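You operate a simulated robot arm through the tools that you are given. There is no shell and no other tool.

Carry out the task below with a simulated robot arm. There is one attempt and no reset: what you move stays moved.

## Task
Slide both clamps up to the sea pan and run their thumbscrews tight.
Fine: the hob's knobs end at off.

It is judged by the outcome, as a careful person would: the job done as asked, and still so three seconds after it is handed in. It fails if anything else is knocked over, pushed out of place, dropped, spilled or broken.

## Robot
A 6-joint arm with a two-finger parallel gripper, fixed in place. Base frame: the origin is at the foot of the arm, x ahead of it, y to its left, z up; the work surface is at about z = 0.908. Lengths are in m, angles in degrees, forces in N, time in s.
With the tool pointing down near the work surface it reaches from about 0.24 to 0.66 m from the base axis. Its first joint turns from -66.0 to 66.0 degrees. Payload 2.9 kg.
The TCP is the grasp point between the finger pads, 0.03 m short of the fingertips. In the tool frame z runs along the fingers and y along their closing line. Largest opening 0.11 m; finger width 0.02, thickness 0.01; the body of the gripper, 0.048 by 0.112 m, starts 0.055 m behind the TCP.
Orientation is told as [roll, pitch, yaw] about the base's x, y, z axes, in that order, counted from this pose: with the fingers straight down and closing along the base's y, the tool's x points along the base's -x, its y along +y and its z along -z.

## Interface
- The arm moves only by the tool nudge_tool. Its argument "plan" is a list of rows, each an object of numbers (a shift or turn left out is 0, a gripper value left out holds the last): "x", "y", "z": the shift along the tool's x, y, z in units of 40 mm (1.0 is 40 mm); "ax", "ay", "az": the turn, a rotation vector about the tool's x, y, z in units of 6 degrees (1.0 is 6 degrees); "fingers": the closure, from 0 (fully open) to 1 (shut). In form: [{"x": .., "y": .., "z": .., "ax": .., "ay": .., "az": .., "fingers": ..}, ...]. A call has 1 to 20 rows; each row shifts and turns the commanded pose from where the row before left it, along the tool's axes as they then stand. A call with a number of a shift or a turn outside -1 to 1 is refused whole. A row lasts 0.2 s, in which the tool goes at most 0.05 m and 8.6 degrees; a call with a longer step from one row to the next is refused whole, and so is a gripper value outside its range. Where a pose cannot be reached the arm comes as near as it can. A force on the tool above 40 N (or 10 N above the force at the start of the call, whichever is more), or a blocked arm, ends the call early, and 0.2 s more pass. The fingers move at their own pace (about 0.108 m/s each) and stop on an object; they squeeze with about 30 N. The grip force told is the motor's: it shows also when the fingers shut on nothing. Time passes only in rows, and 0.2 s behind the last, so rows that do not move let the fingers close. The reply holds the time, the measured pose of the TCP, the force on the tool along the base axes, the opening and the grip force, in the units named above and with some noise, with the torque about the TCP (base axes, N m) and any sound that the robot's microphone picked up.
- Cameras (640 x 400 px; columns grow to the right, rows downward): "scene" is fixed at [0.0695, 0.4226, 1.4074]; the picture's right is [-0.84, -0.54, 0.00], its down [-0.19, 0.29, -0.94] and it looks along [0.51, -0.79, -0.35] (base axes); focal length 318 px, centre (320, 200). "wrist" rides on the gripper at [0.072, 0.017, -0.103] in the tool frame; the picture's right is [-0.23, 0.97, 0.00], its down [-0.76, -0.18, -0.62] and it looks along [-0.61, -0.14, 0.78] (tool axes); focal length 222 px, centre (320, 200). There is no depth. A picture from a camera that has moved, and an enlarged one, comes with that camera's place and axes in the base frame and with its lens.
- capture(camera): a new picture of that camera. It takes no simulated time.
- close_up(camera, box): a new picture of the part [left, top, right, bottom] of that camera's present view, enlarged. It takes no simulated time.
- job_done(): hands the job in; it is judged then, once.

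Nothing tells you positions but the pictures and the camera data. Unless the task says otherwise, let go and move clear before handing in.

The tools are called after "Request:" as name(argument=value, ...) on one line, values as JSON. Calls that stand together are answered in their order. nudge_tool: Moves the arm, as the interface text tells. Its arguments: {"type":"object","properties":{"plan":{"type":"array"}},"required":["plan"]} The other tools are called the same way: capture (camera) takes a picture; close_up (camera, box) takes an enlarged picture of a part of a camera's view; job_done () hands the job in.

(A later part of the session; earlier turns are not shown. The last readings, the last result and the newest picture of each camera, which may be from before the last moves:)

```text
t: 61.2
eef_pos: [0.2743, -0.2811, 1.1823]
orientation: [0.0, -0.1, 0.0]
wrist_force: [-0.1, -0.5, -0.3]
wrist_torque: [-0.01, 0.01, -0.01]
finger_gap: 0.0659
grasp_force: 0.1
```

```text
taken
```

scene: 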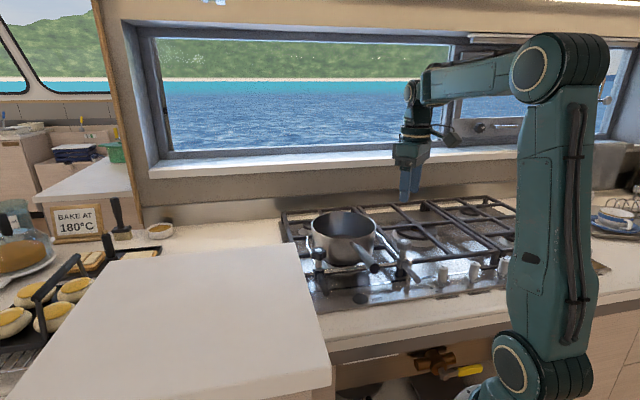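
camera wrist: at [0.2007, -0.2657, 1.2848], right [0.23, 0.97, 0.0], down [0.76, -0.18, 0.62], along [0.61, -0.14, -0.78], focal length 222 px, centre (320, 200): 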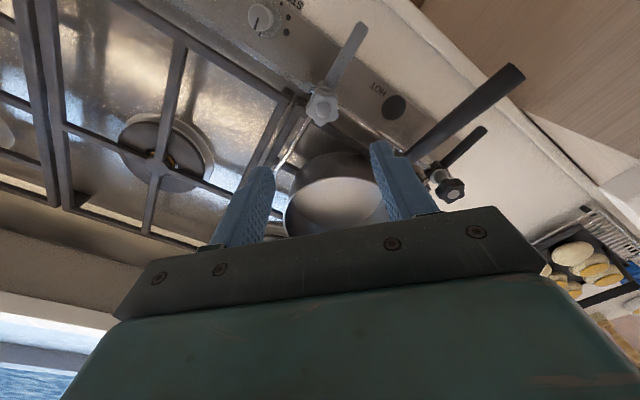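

Request:
close_up(camera="wrist", box=[270, 60, 370, 160])

Request:
close_up(camera="wrist", box=[240, 80, 400, 220])

Request:
close_up(camera="scene", box=[360, 205, 440, 275])

```text
4.00 times, centred on (320, 110) of wrist
camera zoom: at [0.2007, -0.2657, 1.2848], right [0.23, 0.97, 0.0], down [0.76, -0.18, 0.62], along [0.61, -0.14, -0.78], focal length 888 px, centre (320, 560)
```

zoom: 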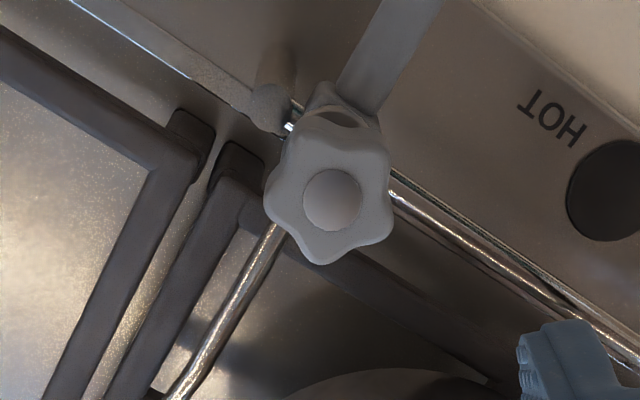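

```text
2.86 times, centred on (320, 150) of wrist
camera zoom: at [0.2007, -0.2657, 1.2848], right [0.23, 0.97, 0.0], down [0.76, -0.18, 0.62], along [0.61, -0.14, -0.78], focal length 635 px, centre (320, 343)
```

zoom: 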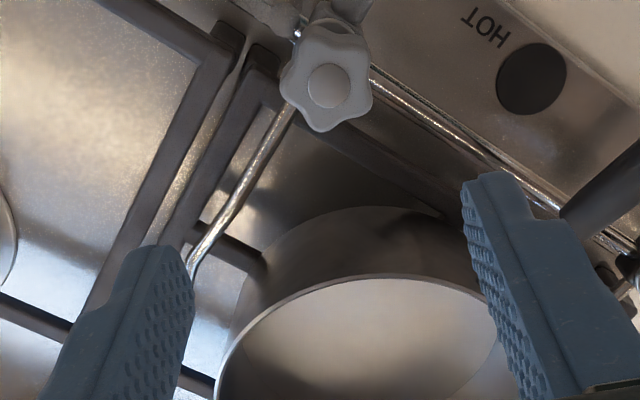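

```text
5.71 times, centred on (400, 240) of scene
camera zoom: at [0.0695, 0.4226, 1.4074], right [-0.84, -0.54, 0.0], down [-0.19, 0.29, -0.94], along [0.51, -0.79, -0.35], focal length 1815 px, centre (-137, -29)
```

zoom: 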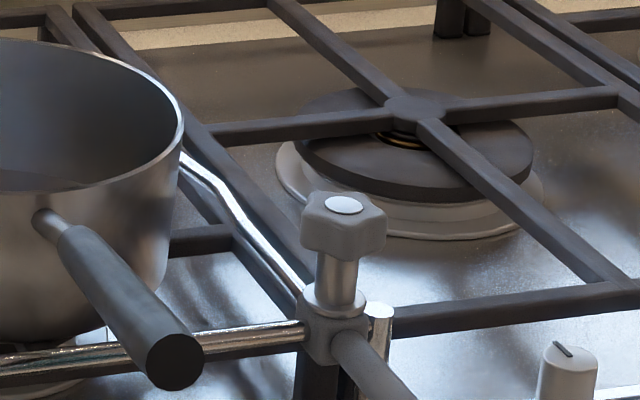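

Request:
nudge_tool(plan=[{"x": 0.019, "y": 0.08}, {"z": 0.7}, {"z": 0.7}, {"z": 0.7}, {"z": 0.7}, {"z": 0.4}, {"z": 0.2}, {}, {}])

Request:
close_up(camera="wrist", box=[230, 110, 430, 235])

Request:
close_up(camera="scene", box=[360, 205, 440, 275])

```text
t: 63.2
eef_pos: [0.2771, -0.2785, 1.0473]
orientation: [0.0, -0.1, -0.1]
wrist_force: [0.6, -0.3, 0.1]
wrist_torque: [-0.03, -0.01, 0.02]
finger_gap: 0.0661
grasp_force: 0.0
```

```text
3.20 times, centred on (330, 172) of wrist
camera zoom: at [0.2031, -0.2634, 1.15], right [0.23, 0.97, 0.0], down [0.76, -0.18, 0.62], along [0.61, -0.14, -0.78], focal length 711 px, centre (288, 288)
```

zoom: 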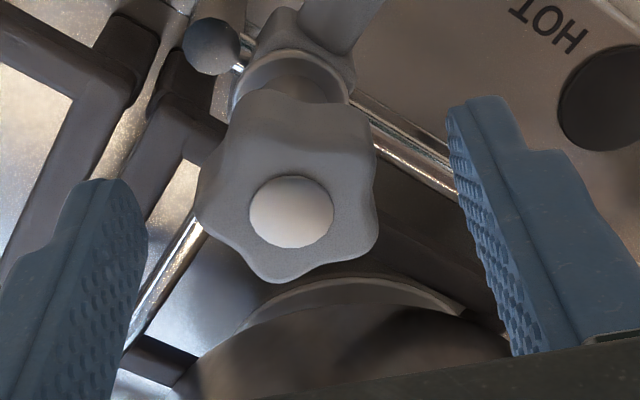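

```text
5.71 times, centred on (400, 240) of scene
camera zoom: at [0.0695, 0.4226, 1.4074], right [-0.84, -0.54, 0.0], down [-0.19, 0.29, -0.94], along [0.51, -0.79, -0.35], focal length 1815 px, centre (-137, -29)
```

zoom: 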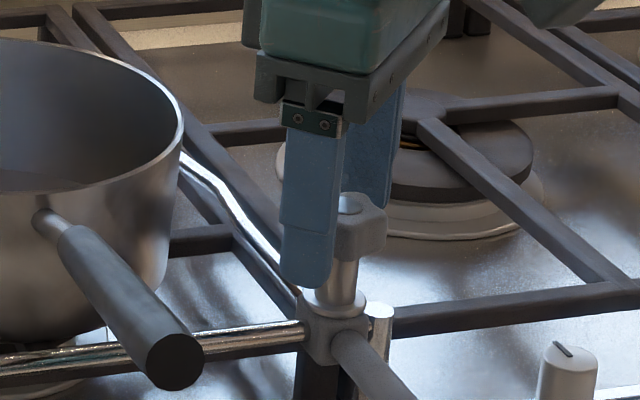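

Request:
nudge_tool(plan=[{"x": 0.083, "y": 0.014, "z": 0.09}, {}, {}])

Request:
close_up(camera="wrist", box=[230, 110, 430, 235])

```text
t: 64.0
eef_pos: [0.2725, -0.2781, 1.0448]
orientation: [0.0, -0.1, 0.1]
wrist_force: [-0.1, 0.7, -0.2]
wrist_torque: [-0.05, -0.02, -0.04]
finger_gap: 0.0658
grasp_force: 0.0
```

```text
3.20 times, centred on (330, 172) of wrist
camera zoom: at [0.199, -0.2621, 1.1468], right [0.23, 0.97, 0.0], down [0.76, -0.18, 0.62], along [0.61, -0.14, -0.78], focal length 711 px, centre (288, 288)
```

zoom: 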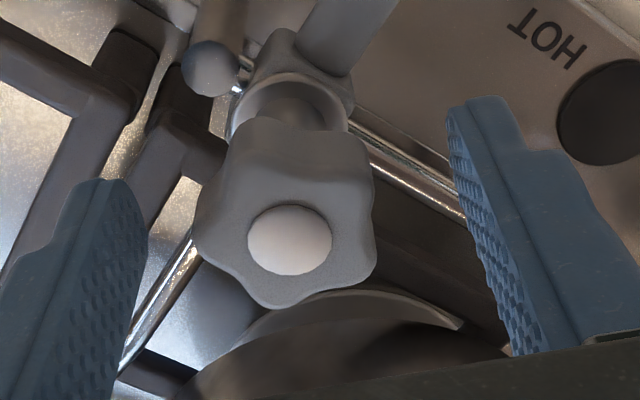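

The grey star knob is centred to within a millimetre, so I'll close on it.

Request:
nudge_tool(plan=[{"x": -0.015}, {"fingers": 0.6}, {"fingers": 0.8}, {"fingers": 0.8}, {}])

Request:
close_up(camera="wrist", box=[230, 110, 430, 235])

Request:
close_up(camera="scene", box=[375, 215, 425, 260])

```text
t: 65.2
eef_pos: [0.2724, -0.2789, 1.0457]
orientation: [0.0, 0.0, 0.0]
wrist_force: [-0.4, -0.8, 1.3]
wrist_torque: [0.02, 0.06, 0.01]
finger_gap: 0.0357
grasp_force: 45.3
```

```text
3.20 times, centred on (330, 172) of wrist
camera zoom: at [0.1994, -0.2622, 1.1469], right [0.23, 0.97, 0.0], down [0.76, -0.18, 0.62], along [0.61, -0.14, -0.78], focal length 711 px, centre (288, 288)
```

zoom: 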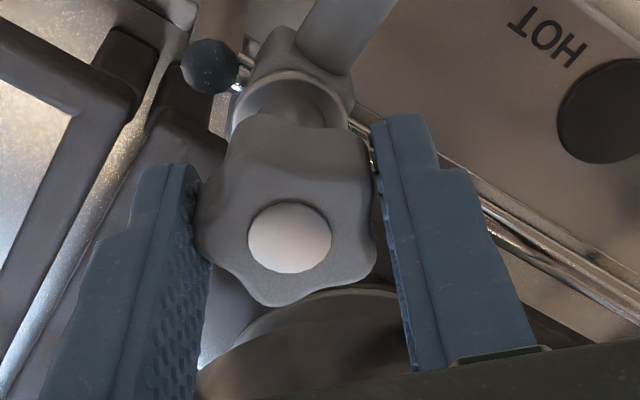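

```text
8.89 times, centred on (400, 238) of scene
camera zoom: at [0.0695, 0.4226, 1.4074], right [-0.84, -0.54, 0.0], down [-0.19, 0.29, -0.94], along [0.51, -0.79, -0.35], focal length 2824 px, centre (-391, -133)
```

zoom: 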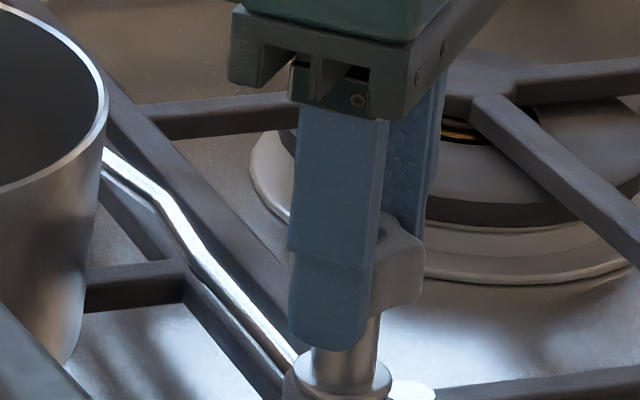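

I have a clean grip with almost no side load. I'll run the screw most of the way down first while it's loose, leaving the slide for the end.

Request:
nudge_tool(plan=[{"az": 0.8}, {"az": 0.8}, {"az": 0.8}, {"az": 0.8}, {"az": 0.8}, {}])

Request:
close_up(camera="scene", box=[375, 215, 425, 260])

```text
t: 66.6
eef_pos: [0.2711, -0.2773, 1.0438]
orientation: [-0.1, -0.1, -24.1]
wrist_force: [2.0, 0.2, 5.7]
wrist_torque: [0.03, 0.13, 0.0]
finger_gap: 0.0356
grasp_force: 45.3
```

```text
8.89 times, centred on (400, 238) of scene
camera zoom: at [0.0696, 0.4227, 1.4074], right [-0.84, -0.54, 0.0], down [-0.19, 0.29, -0.94], along [0.51, -0.79, -0.35], focal length 2824 px, centre (-391, -133)
```

zoom: 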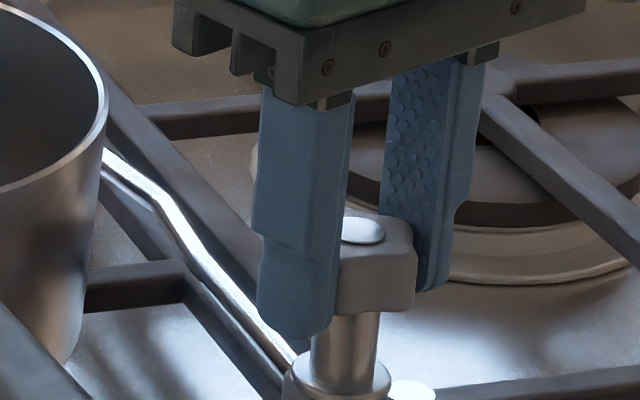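

Forces are low and the clamp isn't wandering, so I'll continue.

Request:
nudge_tool(plan=[{"az": 0.8}, {"az": 0.8}, {"az": 0.8}, {"az": 0.8}, {"az": 0.8}, {}])

Request:
nudge_tool(plan=[{"az": 0.8}, {"az": 0.8}, {"az": 0.8}, {"az": 0.8}, {"az": 0.8}, {}])

Request:
close_up(camera="scene", box=[375, 215, 425, 260])

```text
t: 68.0
eef_pos: [0.2732, -0.2774, 1.0449]
orientation: [0.0, 0.0, -48.1]
wrist_force: [-3.7, 2.5, 11.9]
wrist_torque: [-0.37, -0.2, 0.0]
finger_gap: 0.0356
grasp_force: 45.4
```

```text
t: 69.4
eef_pos: [0.2737, -0.2766, 1.045]
orientation: [0.0, -0.1, -72.0]
wrist_force: [-4.0, 6.5, 15.9]
wrist_torque: [-0.07, 0.08, 0.0]
finger_gap: 0.0355
grasp_force: 44.7
```

```text
8.89 times, centred on (400, 238) of scene
camera zoom: at [0.0693, 0.423, 1.4073], right [-0.84, -0.54, 0.0], down [-0.19, 0.29, -0.94], along [0.51, -0.79, -0.35], focal length 2824 px, centre (-391, -133)
```

zoom: 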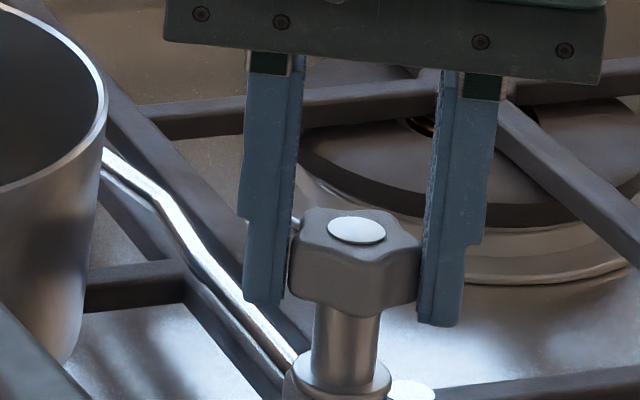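

Request:
nudge_tool(plan=[{"z": -0.01}, {"az": 0.8}, {"az": 0.8}, {"az": 0.8}, {"az": 0.8}, {"az": 0.8}, {}])

Request:
nudge_tool(plan=[{"az": 0.8}, {"az": 0.8}, {"az": 0.8}, {"az": 0.8}, {"az": 0.8}, {}])

Request:
close_up(camera="scene", box=[375, 215, 425, 260])

```text
t: 71.0
eef_pos: [0.274, -0.2769, 1.0449]
orientation: [0.1, 0.0, -95.9]
wrist_force: [18.3, 4.8, -12.0]
wrist_torque: [-0.75, -0.2, 0.0]
finger_gap: 0.0355
grasp_force: 45.4
```

```text
t: 72.4
eef_pos: [0.2735, -0.2786, 1.0438]
orientation: [0.0, 0.0, -120.1]
wrist_force: [15.5, 3.3, -11.2]
wrist_torque: [0.57, -0.48, 0.02]
finger_gap: 0.0354
grasp_force: 44.6
```

```text
8.89 times, centred on (400, 238) of scene
camera zoom: at [0.0701, 0.4226, 1.4074], right [-0.84, -0.54, 0.0], down [-0.19, 0.29, -0.94], along [0.51, -0.79, -0.35], focal length 2824 px, centre (-391, -133)
```

zoom: 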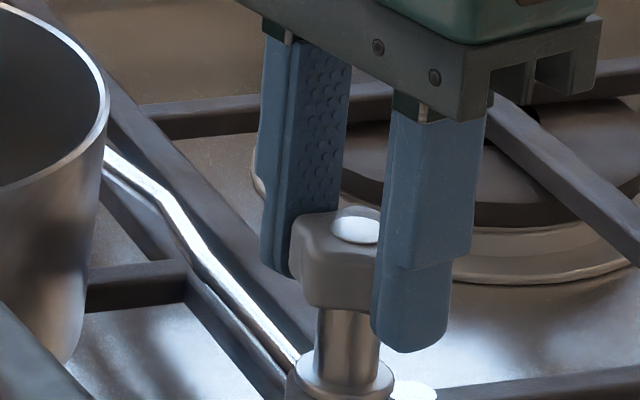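

Request:
nudge_tool(plan=[{"x": 0.02, "y": 0.016, "z": 0.005}, {"az": 0.8}, {"az": 0.8}, {"az": 0.8}, {"az": 0.8}, {"az": 0.8}, {}])

Request:
close_up(camera="scene", box=[375, 215, 425, 260])

```text
t: 74.0
eef_pos: [0.2745, -0.2772, 1.0447]
orientation: [0.1, 0.0, -144.1]
wrist_force: [4.6, 5.3, -8.6]
wrist_torque: [0.31, -0.14, 0.01]
finger_gap: 0.0354
grasp_force: 45.1
```

```text
8.89 times, centred on (400, 238) of scene
camera zoom: at [0.0698, 0.4227, 1.4074], right [-0.84, -0.54, 0.0], down [-0.19, 0.29, -0.94], along [0.51, -0.79, -0.35], focal length 2824 px, centre (-391, -133)
```

zoom: 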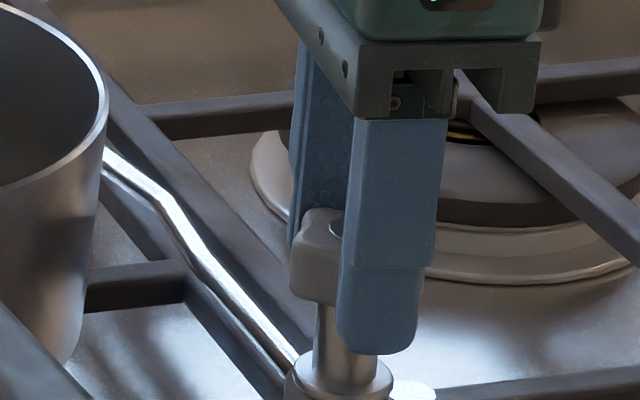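

Request:
nudge_tool(plan=[{"az": 0.8}, {"az": 0.8}, {"az": 0.8}, {"az": 0.6}, {}])

Request:
nudge_tool(plan=[{"fingers": 0.4}, {"fingers": 0.4}, {"z": -0.5}, {"z": -0.7}, {"z": -0.8}, {}])

Request:
close_up(camera="scene", box=[375, 215, 425, 260])

Request:
close_up(camera="scene", box=[280, 200, 380, 290])

```text
t: 75.2
eef_pos: [0.2746, -0.278, 1.0448]
orientation: [0.0, -0.1, -162.1]
wrist_force: [7.6, 0.7, -14.2]
wrist_torque: [-0.06, -0.42, -0.02]
finger_gap: 0.0355
grasp_force: 45.4
```

```text
t: 76.6
eef_pos: [0.2738, -0.2795, 1.1227]
orientation: [0.0, 0.0, -162.0]
wrist_force: [0.9, 0.4, -0.6]
wrist_torque: [-0.06, 0.0, -0.01]
finger_gap: 0.0659
grasp_force: 0.1
```

```text
8.89 times, centred on (400, 238) of scene
camera zoom: at [0.0695, 0.4226, 1.4074], right [-0.84, -0.54, 0.0], down [-0.19, 0.29, -0.94], along [0.51, -0.79, -0.35], focal length 2824 px, centre (-391, -133)
```

zoom: 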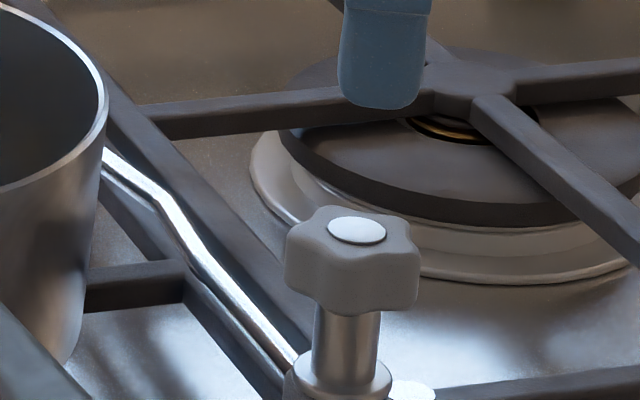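

```text
4.44 times, centred on (330, 245) of scene
camera zoom: at [0.0695, 0.4226, 1.4074], right [-0.84, -0.54, 0.0], down [-0.19, 0.29, -0.94], along [0.51, -0.79, -0.35], focal length 1412 px, centre (276, 0)
```

zoom: 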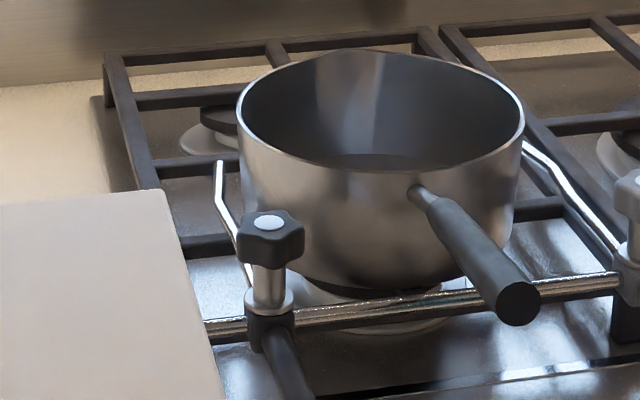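

The screw has turned 162° and is still loose. I'll rotate back so the fingers close along the rail, ready for the slide.

Request:
nudge_tool(plan=[{"az": -1}, {"az": -1}, {"az": -1}, {"az": -1}, {"az": -1}, {"az": -1}, {"az": -1}, {"az": -1}, {"az": -1}, {"az": -1}, {"az": -1}, {"az": -1}, {"az": -1}, {"az": -1}, {"az": -1}, {"az": -1}, {"az": -1}, {"az": -1}, {"az": -1}, {"az": -0.5}])

Request:
nudge_tool(plan=[{}])

Request:
close_up(camera="wrist", box=[270, 80, 370, 180])

Request:
capture(camera="wrist")

```text
t: 80.8
eef_pos: [0.2737, -0.2773, 1.1241]
orientation: [0.0, -0.1, -44.9]
wrist_force: [-0.4, -0.3, -0.4]
wrist_torque: [-0.01, 0.0, -0.02]
finger_gap: 0.066
grasp_force: 0.1
```

```text
t: 81.2
eef_pos: [0.2746, -0.2776, 1.1237]
orientation: [-0.1, 0.0, -45.1]
wrist_force: [0.8, 1.1, 0.8]
wrist_torque: [0.01, 0.01, -0.03]
finger_gap: 0.0662
grasp_force: 0.0
```

```text
4.00 times, centred on (320, 130) of wrist
camera zoom: at [0.234, -0.2149, 1.2267], right [0.85, 0.53, 0.0], down [0.41, -0.66, 0.62], along [0.33, -0.53, -0.78], focal length 888 px, centre (320, 480)
```

zoom: 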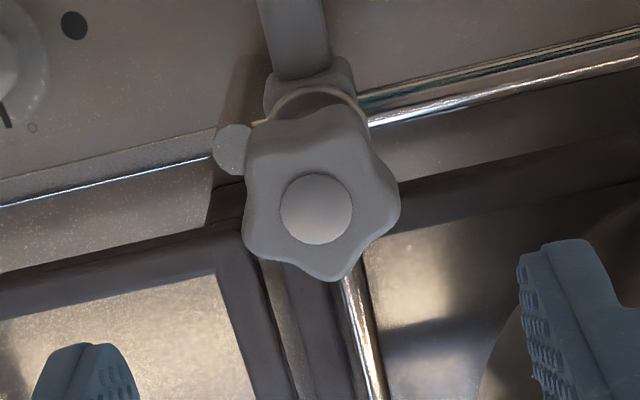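

```text
taken
camera wrist: at [0.234, -0.2149, 1.2267], right [0.85, 0.53, 0.0], down [0.41, -0.66, 0.62], along [0.33, -0.53, -0.78], focal length 222 px, centre (320, 200)
```

wrist: 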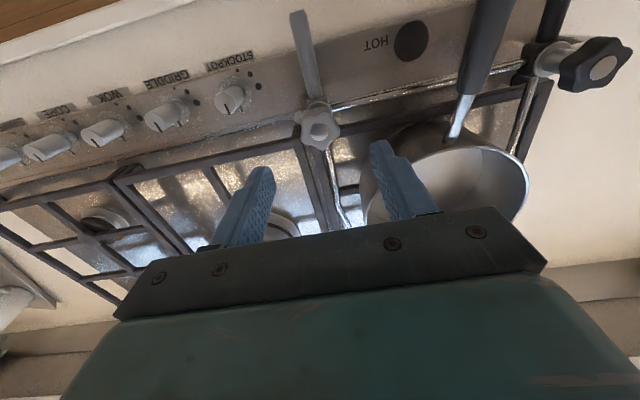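

Request:
nudge_tool(plan=[{"x": 0.04, "y": -0.022}, {"z": 0.7}, {"z": 0.7}, {"z": 0.4}, {"z": 0.2}, {}, {}])

Request:
close_up(camera="wrist", box=[230, 110, 430, 235])

```text
t: 82.8
eef_pos: [0.2724, -0.2767, 1.0442]
orientation: [0.0, 0.0, -45.0]
wrist_force: [0.3, 1.0, -0.3]
wrist_torque: [-0.01, -0.01, -0.02]
finger_gap: 0.0659
grasp_force: 0.1
```

```text
3.20 times, centred on (330, 172) of wrist
camera zoom: at [0.2328, -0.2149, 1.1463], right [0.85, 0.53, 0.0], down [0.41, -0.66, 0.62], along [0.33, -0.53, -0.78], focal length 711 px, centre (288, 288)
```

zoom: 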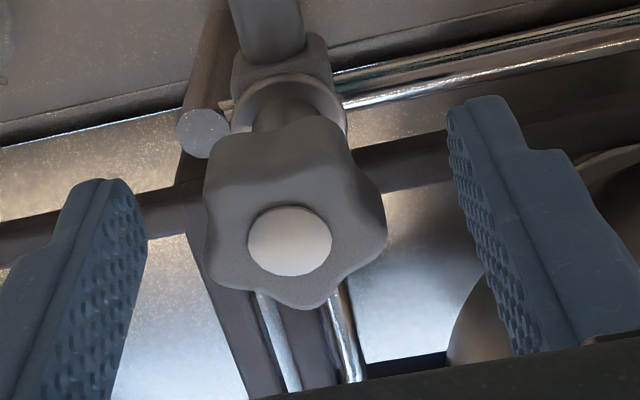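

Well centred, so I'll grip.

Request:
nudge_tool(plan=[{"x": -0.01}, {"fingers": 0.6}, {"fingers": 0.8}, {"fingers": 0.8}, {}])

Request:
close_up(camera="scene", box=[365, 205, 425, 260])

```text
t: 84.0
eef_pos: [0.2733, -0.2765, 1.0434]
orientation: [-0.1, 0.0, -44.9]
wrist_force: [-0.4, 0.4, -0.4]
wrist_torque: [0.03, 0.03, 0.01]
finger_gap: 0.0344
grasp_force: 45.2
```

```text
7.27 times, centred on (395, 232) of scene
camera zoom: at [0.0696, 0.4226, 1.4074], right [-0.84, -0.54, 0.0], down [-0.19, 0.29, -0.94], along [0.51, -0.79, -0.35], focal length 2310 px, centre (-226, -36)
```

zoom: 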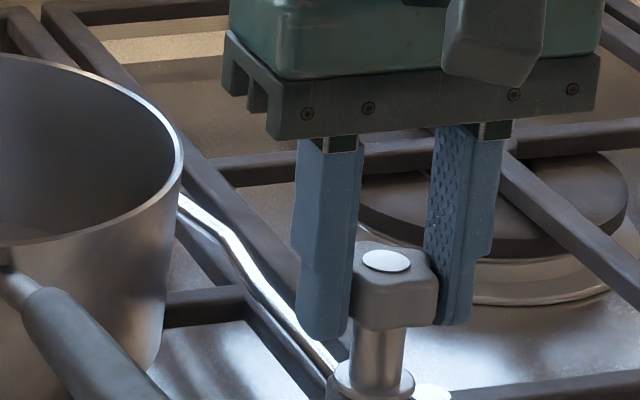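

Next I'll slide the grey clamp toward the pan; I expect first contact after about 17 mm.

Request:
nudge_tool(plan=[{"y": 0.05}, {"y": 0.05}, {"y": 0.05}, {}])

Request:
nudge_tool(plan=[{"y": 0.05}, {"y": 0.05}, {}])

Request:
close_up(camera="scene", box=[300, 200, 420, 290])

```text
t: 85.0
eef_pos: [0.2781, -0.2723, 1.0433]
orientation: [0.0, 0.1, -45.0]
wrist_force: [1.9, -3.3, -17.0]
wrist_torque: [-0.88, -0.79, 0.01]
finger_gap: 0.0343
grasp_force: 44.9
```

```text
t: 85.8
eef_pos: [0.2811, -0.2695, 1.0437]
orientation: [0.0, 0.1, -45.0]
wrist_force: [4.4, -5.2, -25.3]
wrist_torque: [-0.62, -0.58, 0.0]
finger_gap: 0.0342
grasp_force: 45.0
```

```text
4.44 times, centred on (360, 245) of scene
camera zoom: at [0.0699, 0.4223, 1.4075], right [-0.84, -0.54, 0.0], down [-0.19, 0.29, -0.94], along [0.51, -0.79, -0.35], focal length 1412 px, centre (142, 0)
```

zoom: 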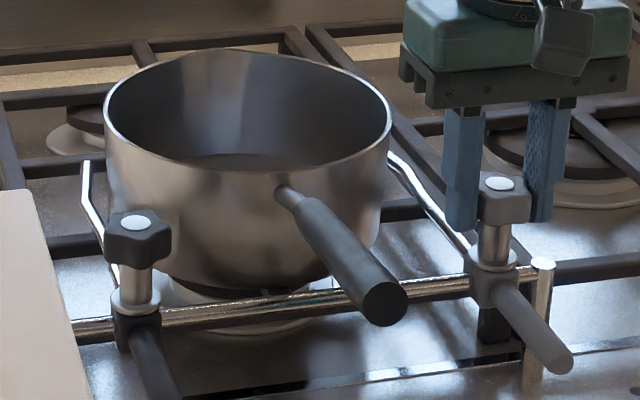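

The clamp has moved 10 mm and the pan is still (rim at x = 103 to 391 in this view). I'll relieve the vertical load and continue.

Request:
nudge_tool(plan=[{"z": 0.014}, {"y": 0.045}, {"y": 0.045}, {}])

Request:
close_up(camera="scene", box=[300, 200, 420, 290])

```text
t: 86.8
eef_pos: [0.283, -0.2687, 1.0445]
orientation: [0.0, 0.0, -45.1]
wrist_force: [4.5, -5.4, -14.6]
wrist_torque: [0.42, 0.56, -0.03]
finger_gap: 0.0345
grasp_force: 44.8
```

```text
4.44 times, centred on (360, 245) of scene
camera zoom: at [0.0698, 0.4223, 1.4075], right [-0.84, -0.54, 0.0], down [-0.19, 0.29, -0.94], along [0.51, -0.79, -0.35], focal length 1412 px, centre (142, 0)
```

zoom: 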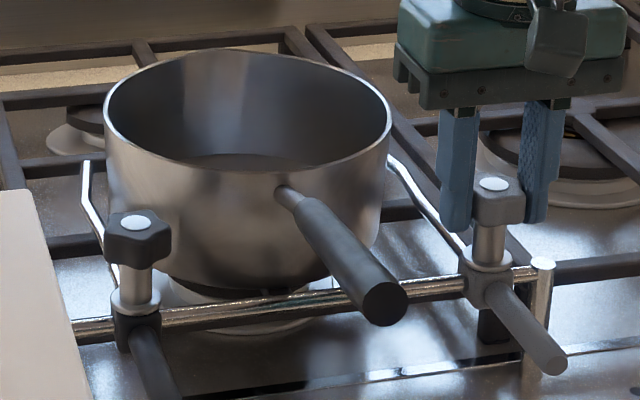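

Request:
nudge_tool(plan=[{"y": 0.05, "z": 0.008, "x": -0.006}, {}])

Request:
nudge_tool(plan=[{"y": 0.04}, {}])

Request:
close_up(camera="scene", box=[300, 200, 420, 290])

```text
t: 87.4
eef_pos: [0.2847, -0.2659, 1.044]
orientation: [0.0, -0.1, -44.9]
wrist_force: [1.9, -2.9, -0.3]
wrist_torque: [0.83, 0.96, -0.01]
finger_gap: 0.0341
grasp_force: 44.9
```

```text
t: 88.0
eef_pos: [0.2863, -0.2654, 1.0439]
orientation: [0.1, -0.1, -45.0]
wrist_force: [0.5, -1.6, -1.4]
wrist_torque: [-0.29, -0.16, -0.02]
finger_gap: 0.0343
grasp_force: 45.0
```

```text
4.44 times, centred on (360, 245) of scene
camera zoom: at [0.0695, 0.4226, 1.4074], right [-0.84, -0.54, 0.0], down [-0.19, 0.29, -0.94], along [0.51, -0.79, -0.35], focal length 1412 px, centre (142, 0)
```

zoom: 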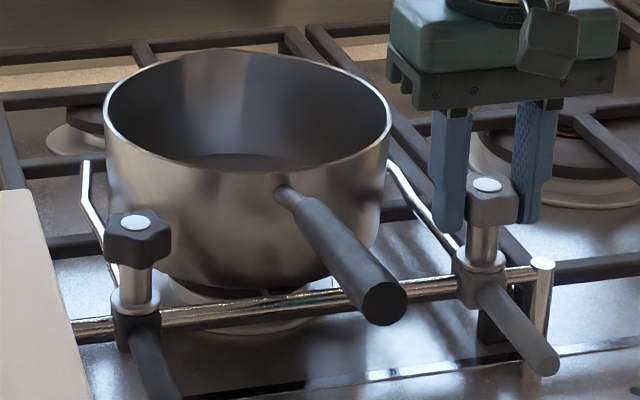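

Request:
nudge_tool(plan=[{"y": 0.04}, {}])

Request:
close_up(camera="scene", box=[300, 215, 350, 260])

Request:
close_up(camera="scene", box=[360, 215, 410, 260])

```text
t: 88.6
eef_pos: [0.2864, -0.2625, 1.0435]
orientation: [0.0, -0.2, -45.0]
wrist_force: [1.2, -1.5, 1.1]
wrist_torque: [-0.11, -0.04, 0.0]
finger_gap: 0.0343
grasp_force: 45.3
```

```text
8.89 times, centred on (325, 238) of scene
camera zoom: at [0.0695, 0.4226, 1.4075], right [-0.84, -0.54, 0.0], down [-0.19, 0.29, -0.94], along [0.51, -0.79, -0.35], focal length 2824 px, centre (276, -133)
```

zoom: 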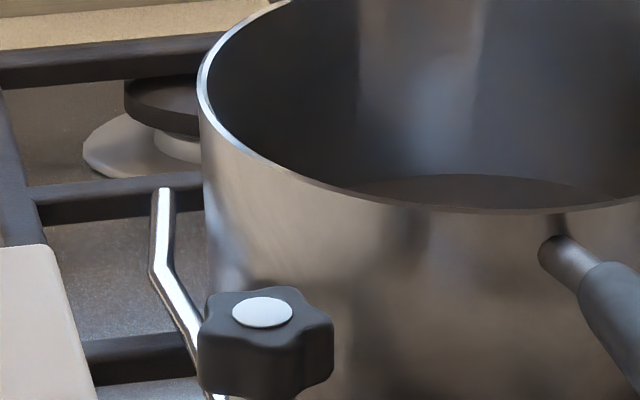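

```text
8.89 times, centred on (385, 238) of scene
camera zoom: at [0.0695, 0.4226, 1.4075], right [-0.84, -0.54, 0.0], down [-0.19, 0.29, -0.94], along [0.51, -0.79, -0.35], focal length 2824 px, centre (-258, -133)
```

zoom: 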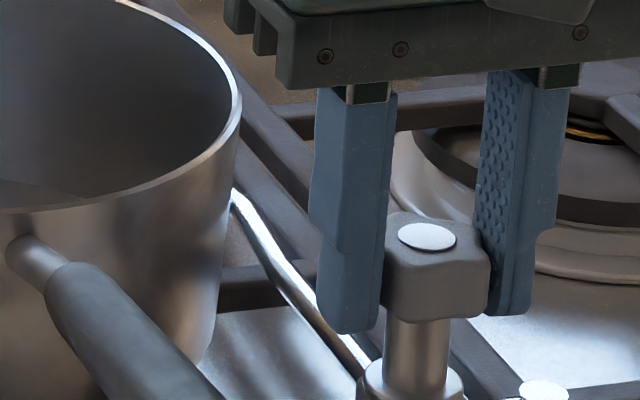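

Request:
nudge_tool(plan=[{"y": 0.04}, {}])

Request:
close_up(camera="scene", box=[300, 215, 350, 260])

Request:
close_up(camera="scene", box=[360, 215, 410, 260])

```text
t: 89.2
eef_pos: [0.2868, -0.2631, 1.0438]
orientation: [0.0, -0.2, -44.9]
wrist_force: [-2.9, 1.6, -3.6]
wrist_torque: [-0.95, -0.86, 0.01]
finger_gap: 0.0344
grasp_force: 45.1
```

```text
8.89 times, centred on (325, 238) of scene
camera zoom: at [0.0695, 0.4227, 1.4074], right [-0.84, -0.54, 0.0], down [-0.19, 0.29, -0.94], along [0.51, -0.79, -0.35], focal length 2824 px, centre (276, -133)
```

zoom: 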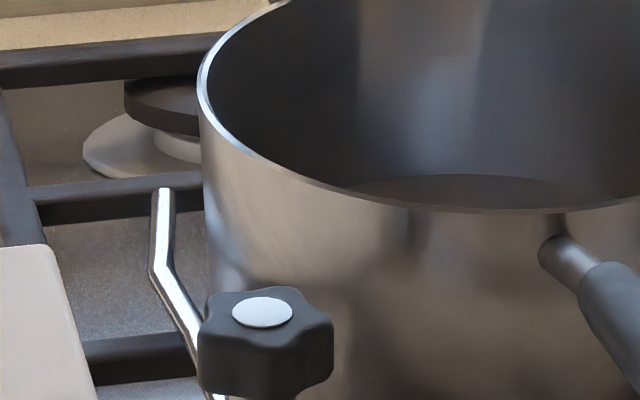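

```text
8.89 times, centred on (385, 238) of scene
camera zoom: at [0.0695, 0.4227, 1.4074], right [-0.84, -0.54, 0.0], down [-0.19, 0.29, -0.94], along [0.51, -0.79, -0.35], focal length 2824 px, centre (-258, -133)
```

zoom: 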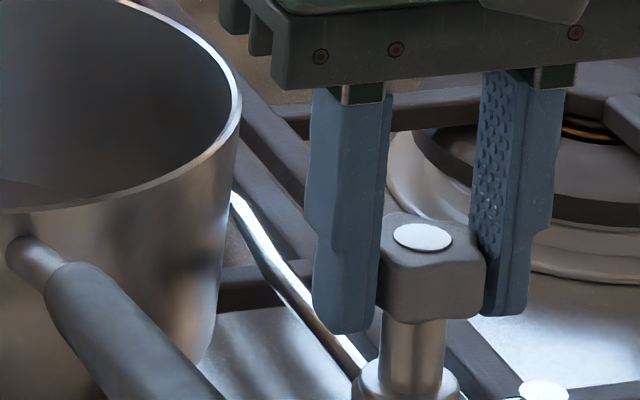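

Request:
nudge_tool(plan=[{"y": 0.04}, {}])

Request:
nudge_tool(plan=[{"y": 0.03}, {}])

Request:
close_up(camera="scene", box=[300, 215, 350, 260])

Request:
close_up(camera="scene", box=[360, 215, 410, 260])

```text
t: 89.8
eef_pos: [0.2873, -0.2615, 1.043]
orientation: [0.0, -0.1, -45.0]
wrist_force: [-2.5, 0.5, -7.2]
wrist_torque: [-0.77, -0.71, -0.01]
finger_gap: 0.034
grasp_force: 44.8
```

```text
t: 90.4
eef_pos: [0.2882, -0.261, 1.0432]
orientation: [0.1, 0.0, -45.0]
wrist_force: [-0.3, -5.3, -6.9]
wrist_torque: [0.17, 0.44, -0.03]
finger_gap: 0.0344
grasp_force: 45.2
```

```text
8.89 times, centred on (325, 238) of scene
camera zoom: at [0.0696, 0.4224, 1.4075], right [-0.84, -0.54, 0.0], down [-0.19, 0.29, -0.94], along [0.51, -0.79, -0.35], focal length 2824 px, centre (276, -133)
```

zoom: 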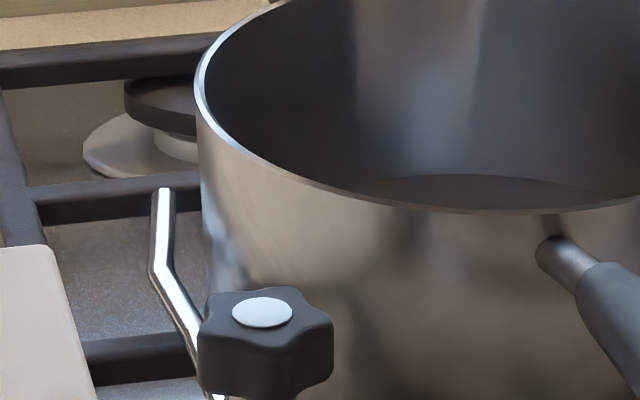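

```text
8.89 times, centred on (385, 238) of scene
camera zoom: at [0.0696, 0.4224, 1.4075], right [-0.84, -0.54, 0.0], down [-0.19, 0.29, -0.94], along [0.51, -0.79, -0.35], focal length 2824 px, centre (-258, -133)
```

zoom: 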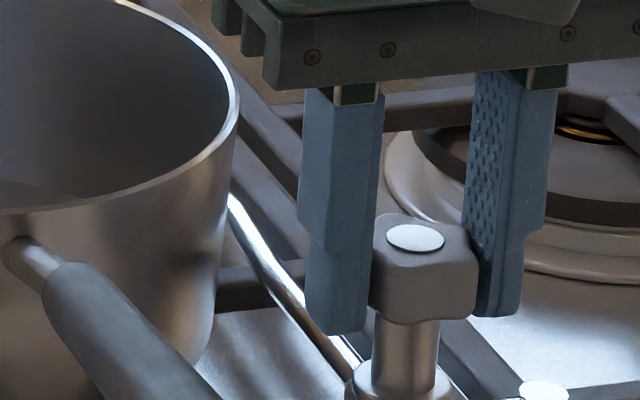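

The pan has just started to move with the grey arm (left rim 198→195), so that arm is touching. About 3 mm more brings the pan back to its original place against the dark arm; I'll go gently.

Request:
nudge_tool(plan=[{"y": 0.025}, {}])

Request:
nudge_tool(plan=[{"y": 0.02}, {}])

Request:
close_up(camera="scene", box=[300, 215, 350, 260])

Request:
close_up(camera="scene", box=[360, 215, 410, 260])

```text
t: 91.0
eef_pos: [0.2905, -0.2605, 1.0441]
orientation: [0.0, 0.1, -45.0]
wrist_force: [-3.5, -0.6, -13.5]
wrist_torque: [-0.75, -0.63, 0.02]
finger_gap: 0.0344
grasp_force: 45.0
```

```text
t: 91.6
eef_pos: [0.2909, -0.2588, 1.044]
orientation: [-0.1, 0.0, -45.1]
wrist_force: [-4.4, -1.5, 2.0]
wrist_torque: [0.92, 1.03, -0.01]
finger_gap: 0.0344
grasp_force: 45.2
```

```text
8.89 times, centred on (325, 238) of scene
camera zoom: at [0.0694, 0.4226, 1.4075], right [-0.84, -0.54, 0.0], down [-0.19, 0.29, -0.94], along [0.51, -0.79, -0.35], focal length 2824 px, centre (276, -133)
```

zoom: 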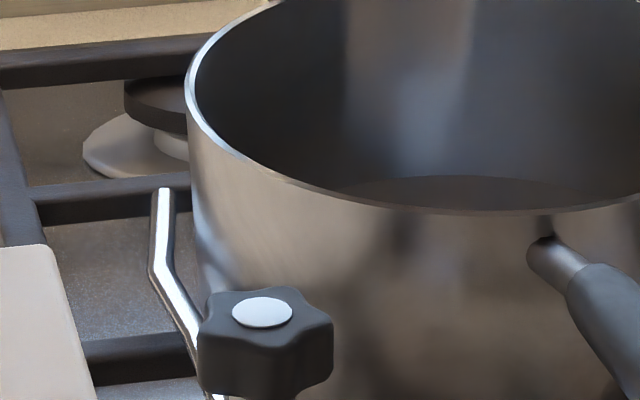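

```text
8.89 times, centred on (385, 238) of scene
camera zoom: at [0.0694, 0.4226, 1.4075], right [-0.84, -0.54, 0.0], down [-0.19, 0.29, -0.94], along [0.51, -0.79, -0.35], focal length 2824 px, centre (-258, -133)
```

zoom: 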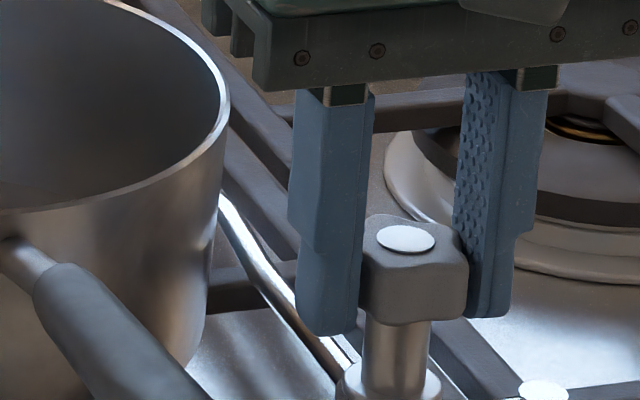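

The pan is back at its original position (left rim 186 px). I'll make one tiny push to confirm it bears on the dark arm.

Request:
nudge_tool(plan=[{"y": 0.012}, {}])

Request:
close_up(camera="scene", box=[300, 215, 350, 260])

Request:
close_up(camera="scene", box=[360, 215, 410, 260])

```text
t: 92.2
eef_pos: [0.2909, -0.2592, 1.0435]
orientation: [0.0, 0.0, -45.0]
wrist_force: [-6.3, 0.8, 5.5]
wrist_torque: [0.84, 1.0, -0.04]
finger_gap: 0.0344
grasp_force: 44.7
```

```text
8.89 times, centred on (325, 238) of scene
camera zoom: at [0.0693, 0.4227, 1.4074], right [-0.84, -0.54, 0.0], down [-0.19, 0.29, -0.94], along [0.51, -0.79, -0.35], focal length 2824 px, centre (276, -133)
```

zoom: 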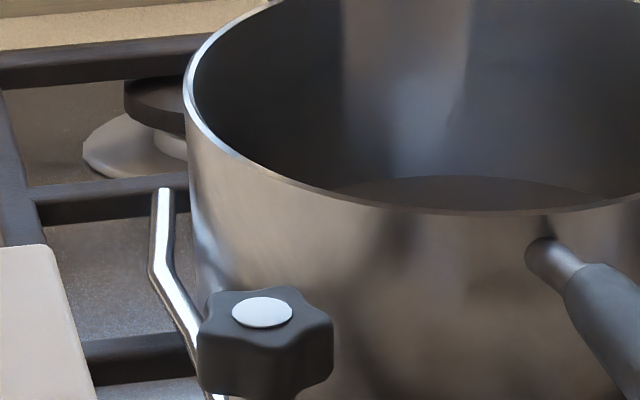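

```text
8.89 times, centred on (385, 238) of scene
camera zoom: at [0.0693, 0.4227, 1.4074], right [-0.84, -0.54, 0.0], down [-0.19, 0.29, -0.94], along [0.51, -0.79, -0.35], focal length 2824 px, centre (-258, -133)
```

zoom: 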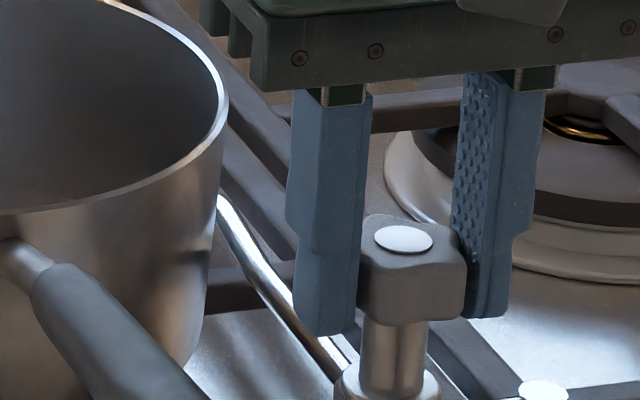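

Request:
nudge_tool(plan=[{"y": 0.01}, {}])

Request:
close_up(camera="scene", box=[300, 215, 350, 260])

Request:
close_up(camera="scene", box=[360, 215, 410, 260])

```text
t: 92.8
eef_pos: [0.29, -0.258, 1.044]
orientation: [-0.1, -0.1, -45.1]
wrist_force: [-11.4, -2.4, 5.5]
wrist_torque: [0.38, 0.7, 0.01]
finger_gap: 0.0343
grasp_force: 44.7
```

```text
8.89 times, centred on (325, 238) of scene
camera zoom: at [0.0692, 0.4226, 1.4075], right [-0.84, -0.54, 0.0], down [-0.19, 0.29, -0.94], along [0.51, -0.79, -0.35], focal length 2824 px, centre (276, -133)
```

zoom: 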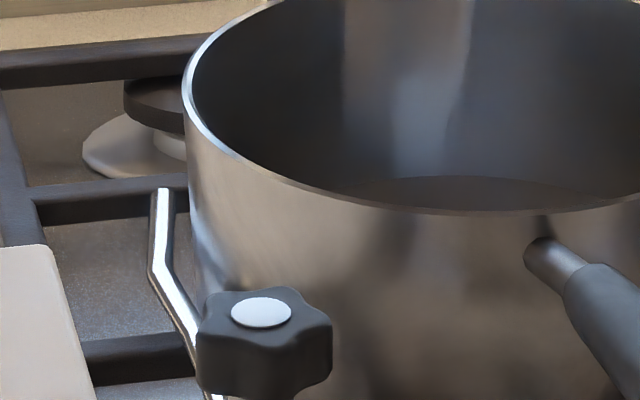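

```text
8.89 times, centred on (385, 238) of scene
camera zoom: at [0.0692, 0.4226, 1.4075], right [-0.84, -0.54, 0.0], down [-0.19, 0.29, -0.94], along [0.51, -0.79, -0.35], focal length 2824 px, centre (-258, -133)
```

zoom: 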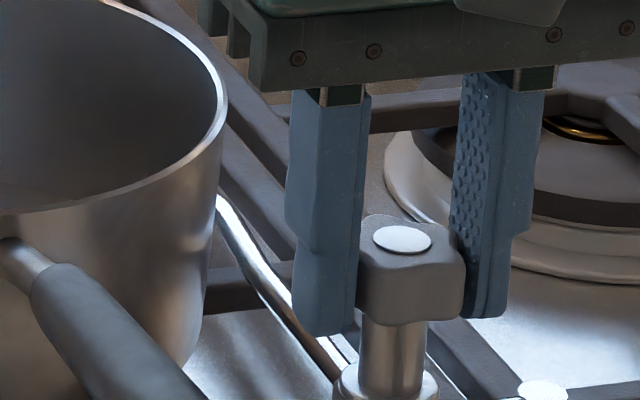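

The resisting force has risen to about 10 N and the pan no longer moves, so it's held between both arms at its original spot. Holding here, I'll tighten the grey screw.

Request:
nudge_tool(plan=[{"az": 0.6}, {"az": 0.6}, {"az": 0.6}, {}])

Request:
close_up(camera="scene", box=[300, 215, 350, 260])

Request:
close_up(camera="scene", box=[360, 215, 410, 260])

```text
t: 93.8
eef_pos: [0.2907, -0.2595, 1.044]
orientation: [0.2, -0.2, -55.9]
wrist_force: [-8.0, -5.3, 6.5]
wrist_torque: [0.51, 0.76, -0.06]
finger_gap: 0.0346
grasp_force: 44.8
```

```text
8.89 times, centred on (325, 238) of scene
camera zoom: at [0.0692, 0.4225, 1.4075], right [-0.84, -0.54, 0.0], down [-0.19, 0.29, -0.94], along [0.51, -0.79, -0.35], focal length 2824 px, centre (276, -133)
```

zoom: 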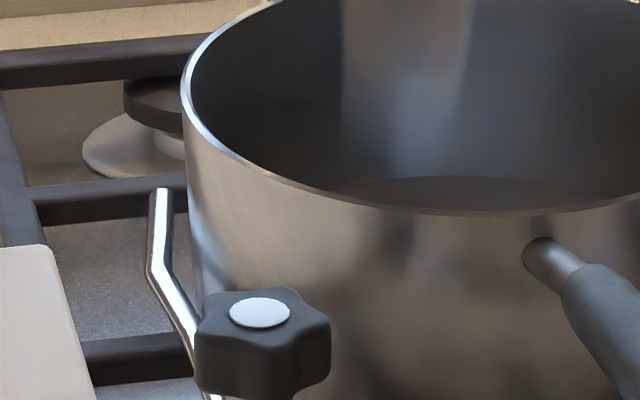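

```text
8.89 times, centred on (385, 238) of scene
camera zoom: at [0.0692, 0.4225, 1.4075], right [-0.84, -0.54, 0.0], down [-0.19, 0.29, -0.94], along [0.51, -0.79, -0.35], focal length 2824 px, centre (-258, -133)
```

zoom: 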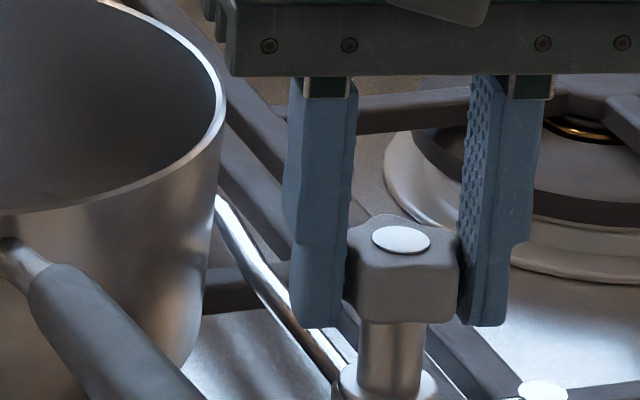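

The dark clamp crept 1 mm or less under the sustained push, so I'll ease off the pressure slightly before turning further.

Request:
nudge_tool(plan=[{"y": -0.014, "x": -0.003}, {}])

Request:
nudge_tool(plan=[{"az": 0.6}, {"az": 0.6}, {"az": 0.6}, {}])

Request:
close_up(camera="scene", box=[300, 215, 350, 260])

Request:
close_up(camera="scene", box=[360, 215, 410, 260])

```text
t: 94.4
eef_pos: [0.2909, -0.2572, 1.0431]
orientation: [0.2, -0.1, -55.6]
wrist_force: [-0.5, 1.8, 12.0]
wrist_torque: [0.62, 0.47, 0.04]
finger_gap: 0.0343
grasp_force: 45.3
```

```text
t: 95.4
eef_pos: [0.2911, -0.2579, 1.0434]
orientation: [0.1, -0.1, -66.8]
wrist_force: [5.3, -3.6, 1.1]
wrist_torque: [-0.48, -0.36, -0.04]
finger_gap: 0.0345
grasp_force: 45.3
```

```text
8.89 times, centred on (325, 238) of scene
camera zoom: at [0.0697, 0.4226, 1.4075], right [-0.84, -0.54, 0.0], down [-0.19, 0.29, -0.94], along [0.51, -0.79, -0.35], focal length 2824 px, centre (276, -133)
```

zoom: 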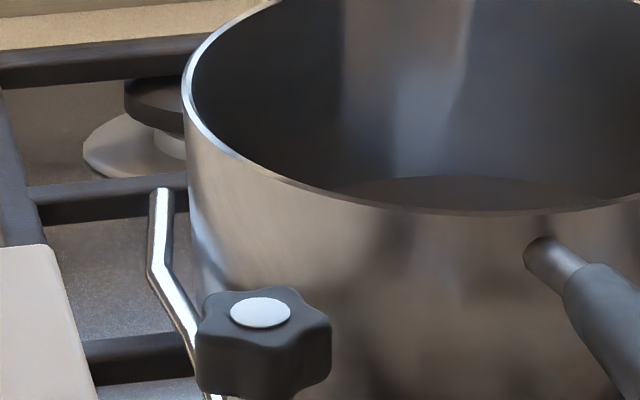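

```text
8.89 times, centred on (385, 238) of scene
camera zoom: at [0.0697, 0.4226, 1.4075], right [-0.84, -0.54, 0.0], down [-0.19, 0.29, -0.94], along [0.51, -0.79, -0.35], focal length 2824 px, centre (-258, -133)
```

zoom: 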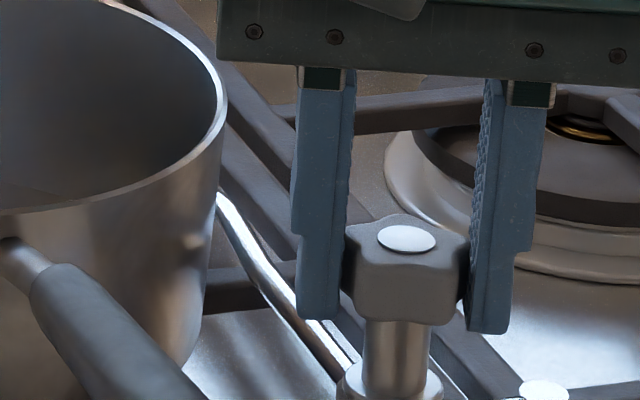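

The grey clamp eased back about 1 mm. I'll press it lightly back to contact and continue tightening.

Request:
nudge_tool(plan=[{"y": 0.028, "x": 0.011}, {}])

Request:
nudge_tool(plan=[{"az": 0.6}, {"az": 0.6}, {}])

Request:
close_up(camera="scene", box=[300, 215, 350, 260])

Request:
close_up(camera="scene", box=[360, 215, 410, 260])

```text
t: 96.0
eef_pos: [0.2907, -0.2581, 1.0444]
orientation: [0.0, 0.0, -66.7]
wrist_force: [0.3, -2.6, -0.5]
wrist_torque: [-1.36, -0.51, -0.03]
finger_gap: 0.0343
grasp_force: 44.9
```

```text
t: 96.8
eef_pos: [0.2921, -0.258, 1.043]
orientation: [0.1, 0.0, -73.8]
wrist_force: [10.3, -1.4, 9.7]
wrist_torque: [1.18, 0.22, -0.04]
finger_gap: 0.0344
grasp_force: 45.3
```

```text
8.89 times, centred on (325, 238) of scene
camera zoom: at [0.0698, 0.4226, 1.4074], right [-0.84, -0.54, 0.0], down [-0.19, 0.29, -0.94], along [0.51, -0.79, -0.35], focal length 2824 px, centre (276, -133)
```

zoom: 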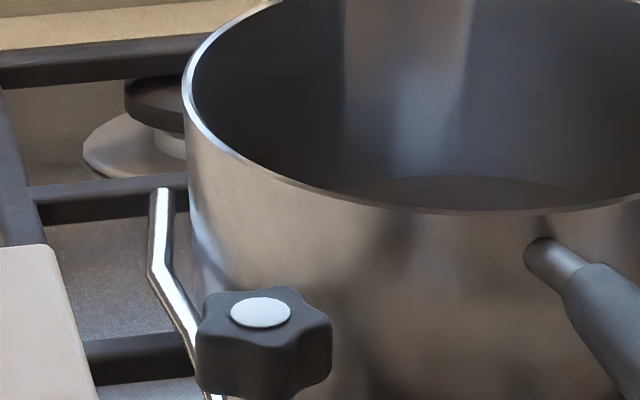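

```text
8.89 times, centred on (385, 238) of scene
camera zoom: at [0.0698, 0.4226, 1.4074], right [-0.84, -0.54, 0.0], down [-0.19, 0.29, -0.94], along [0.51, -0.79, -0.35], focal length 2824 px, centre (-258, -133)
```

zoom: 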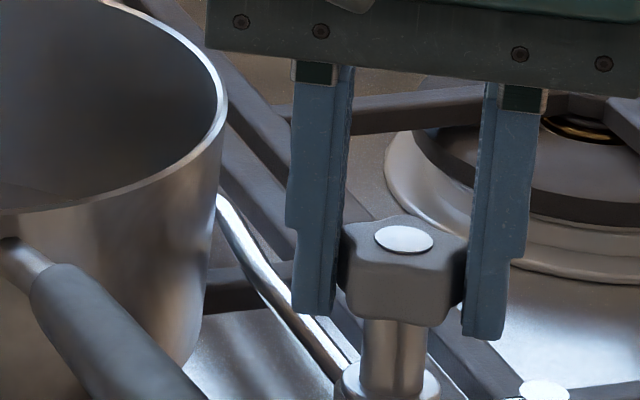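

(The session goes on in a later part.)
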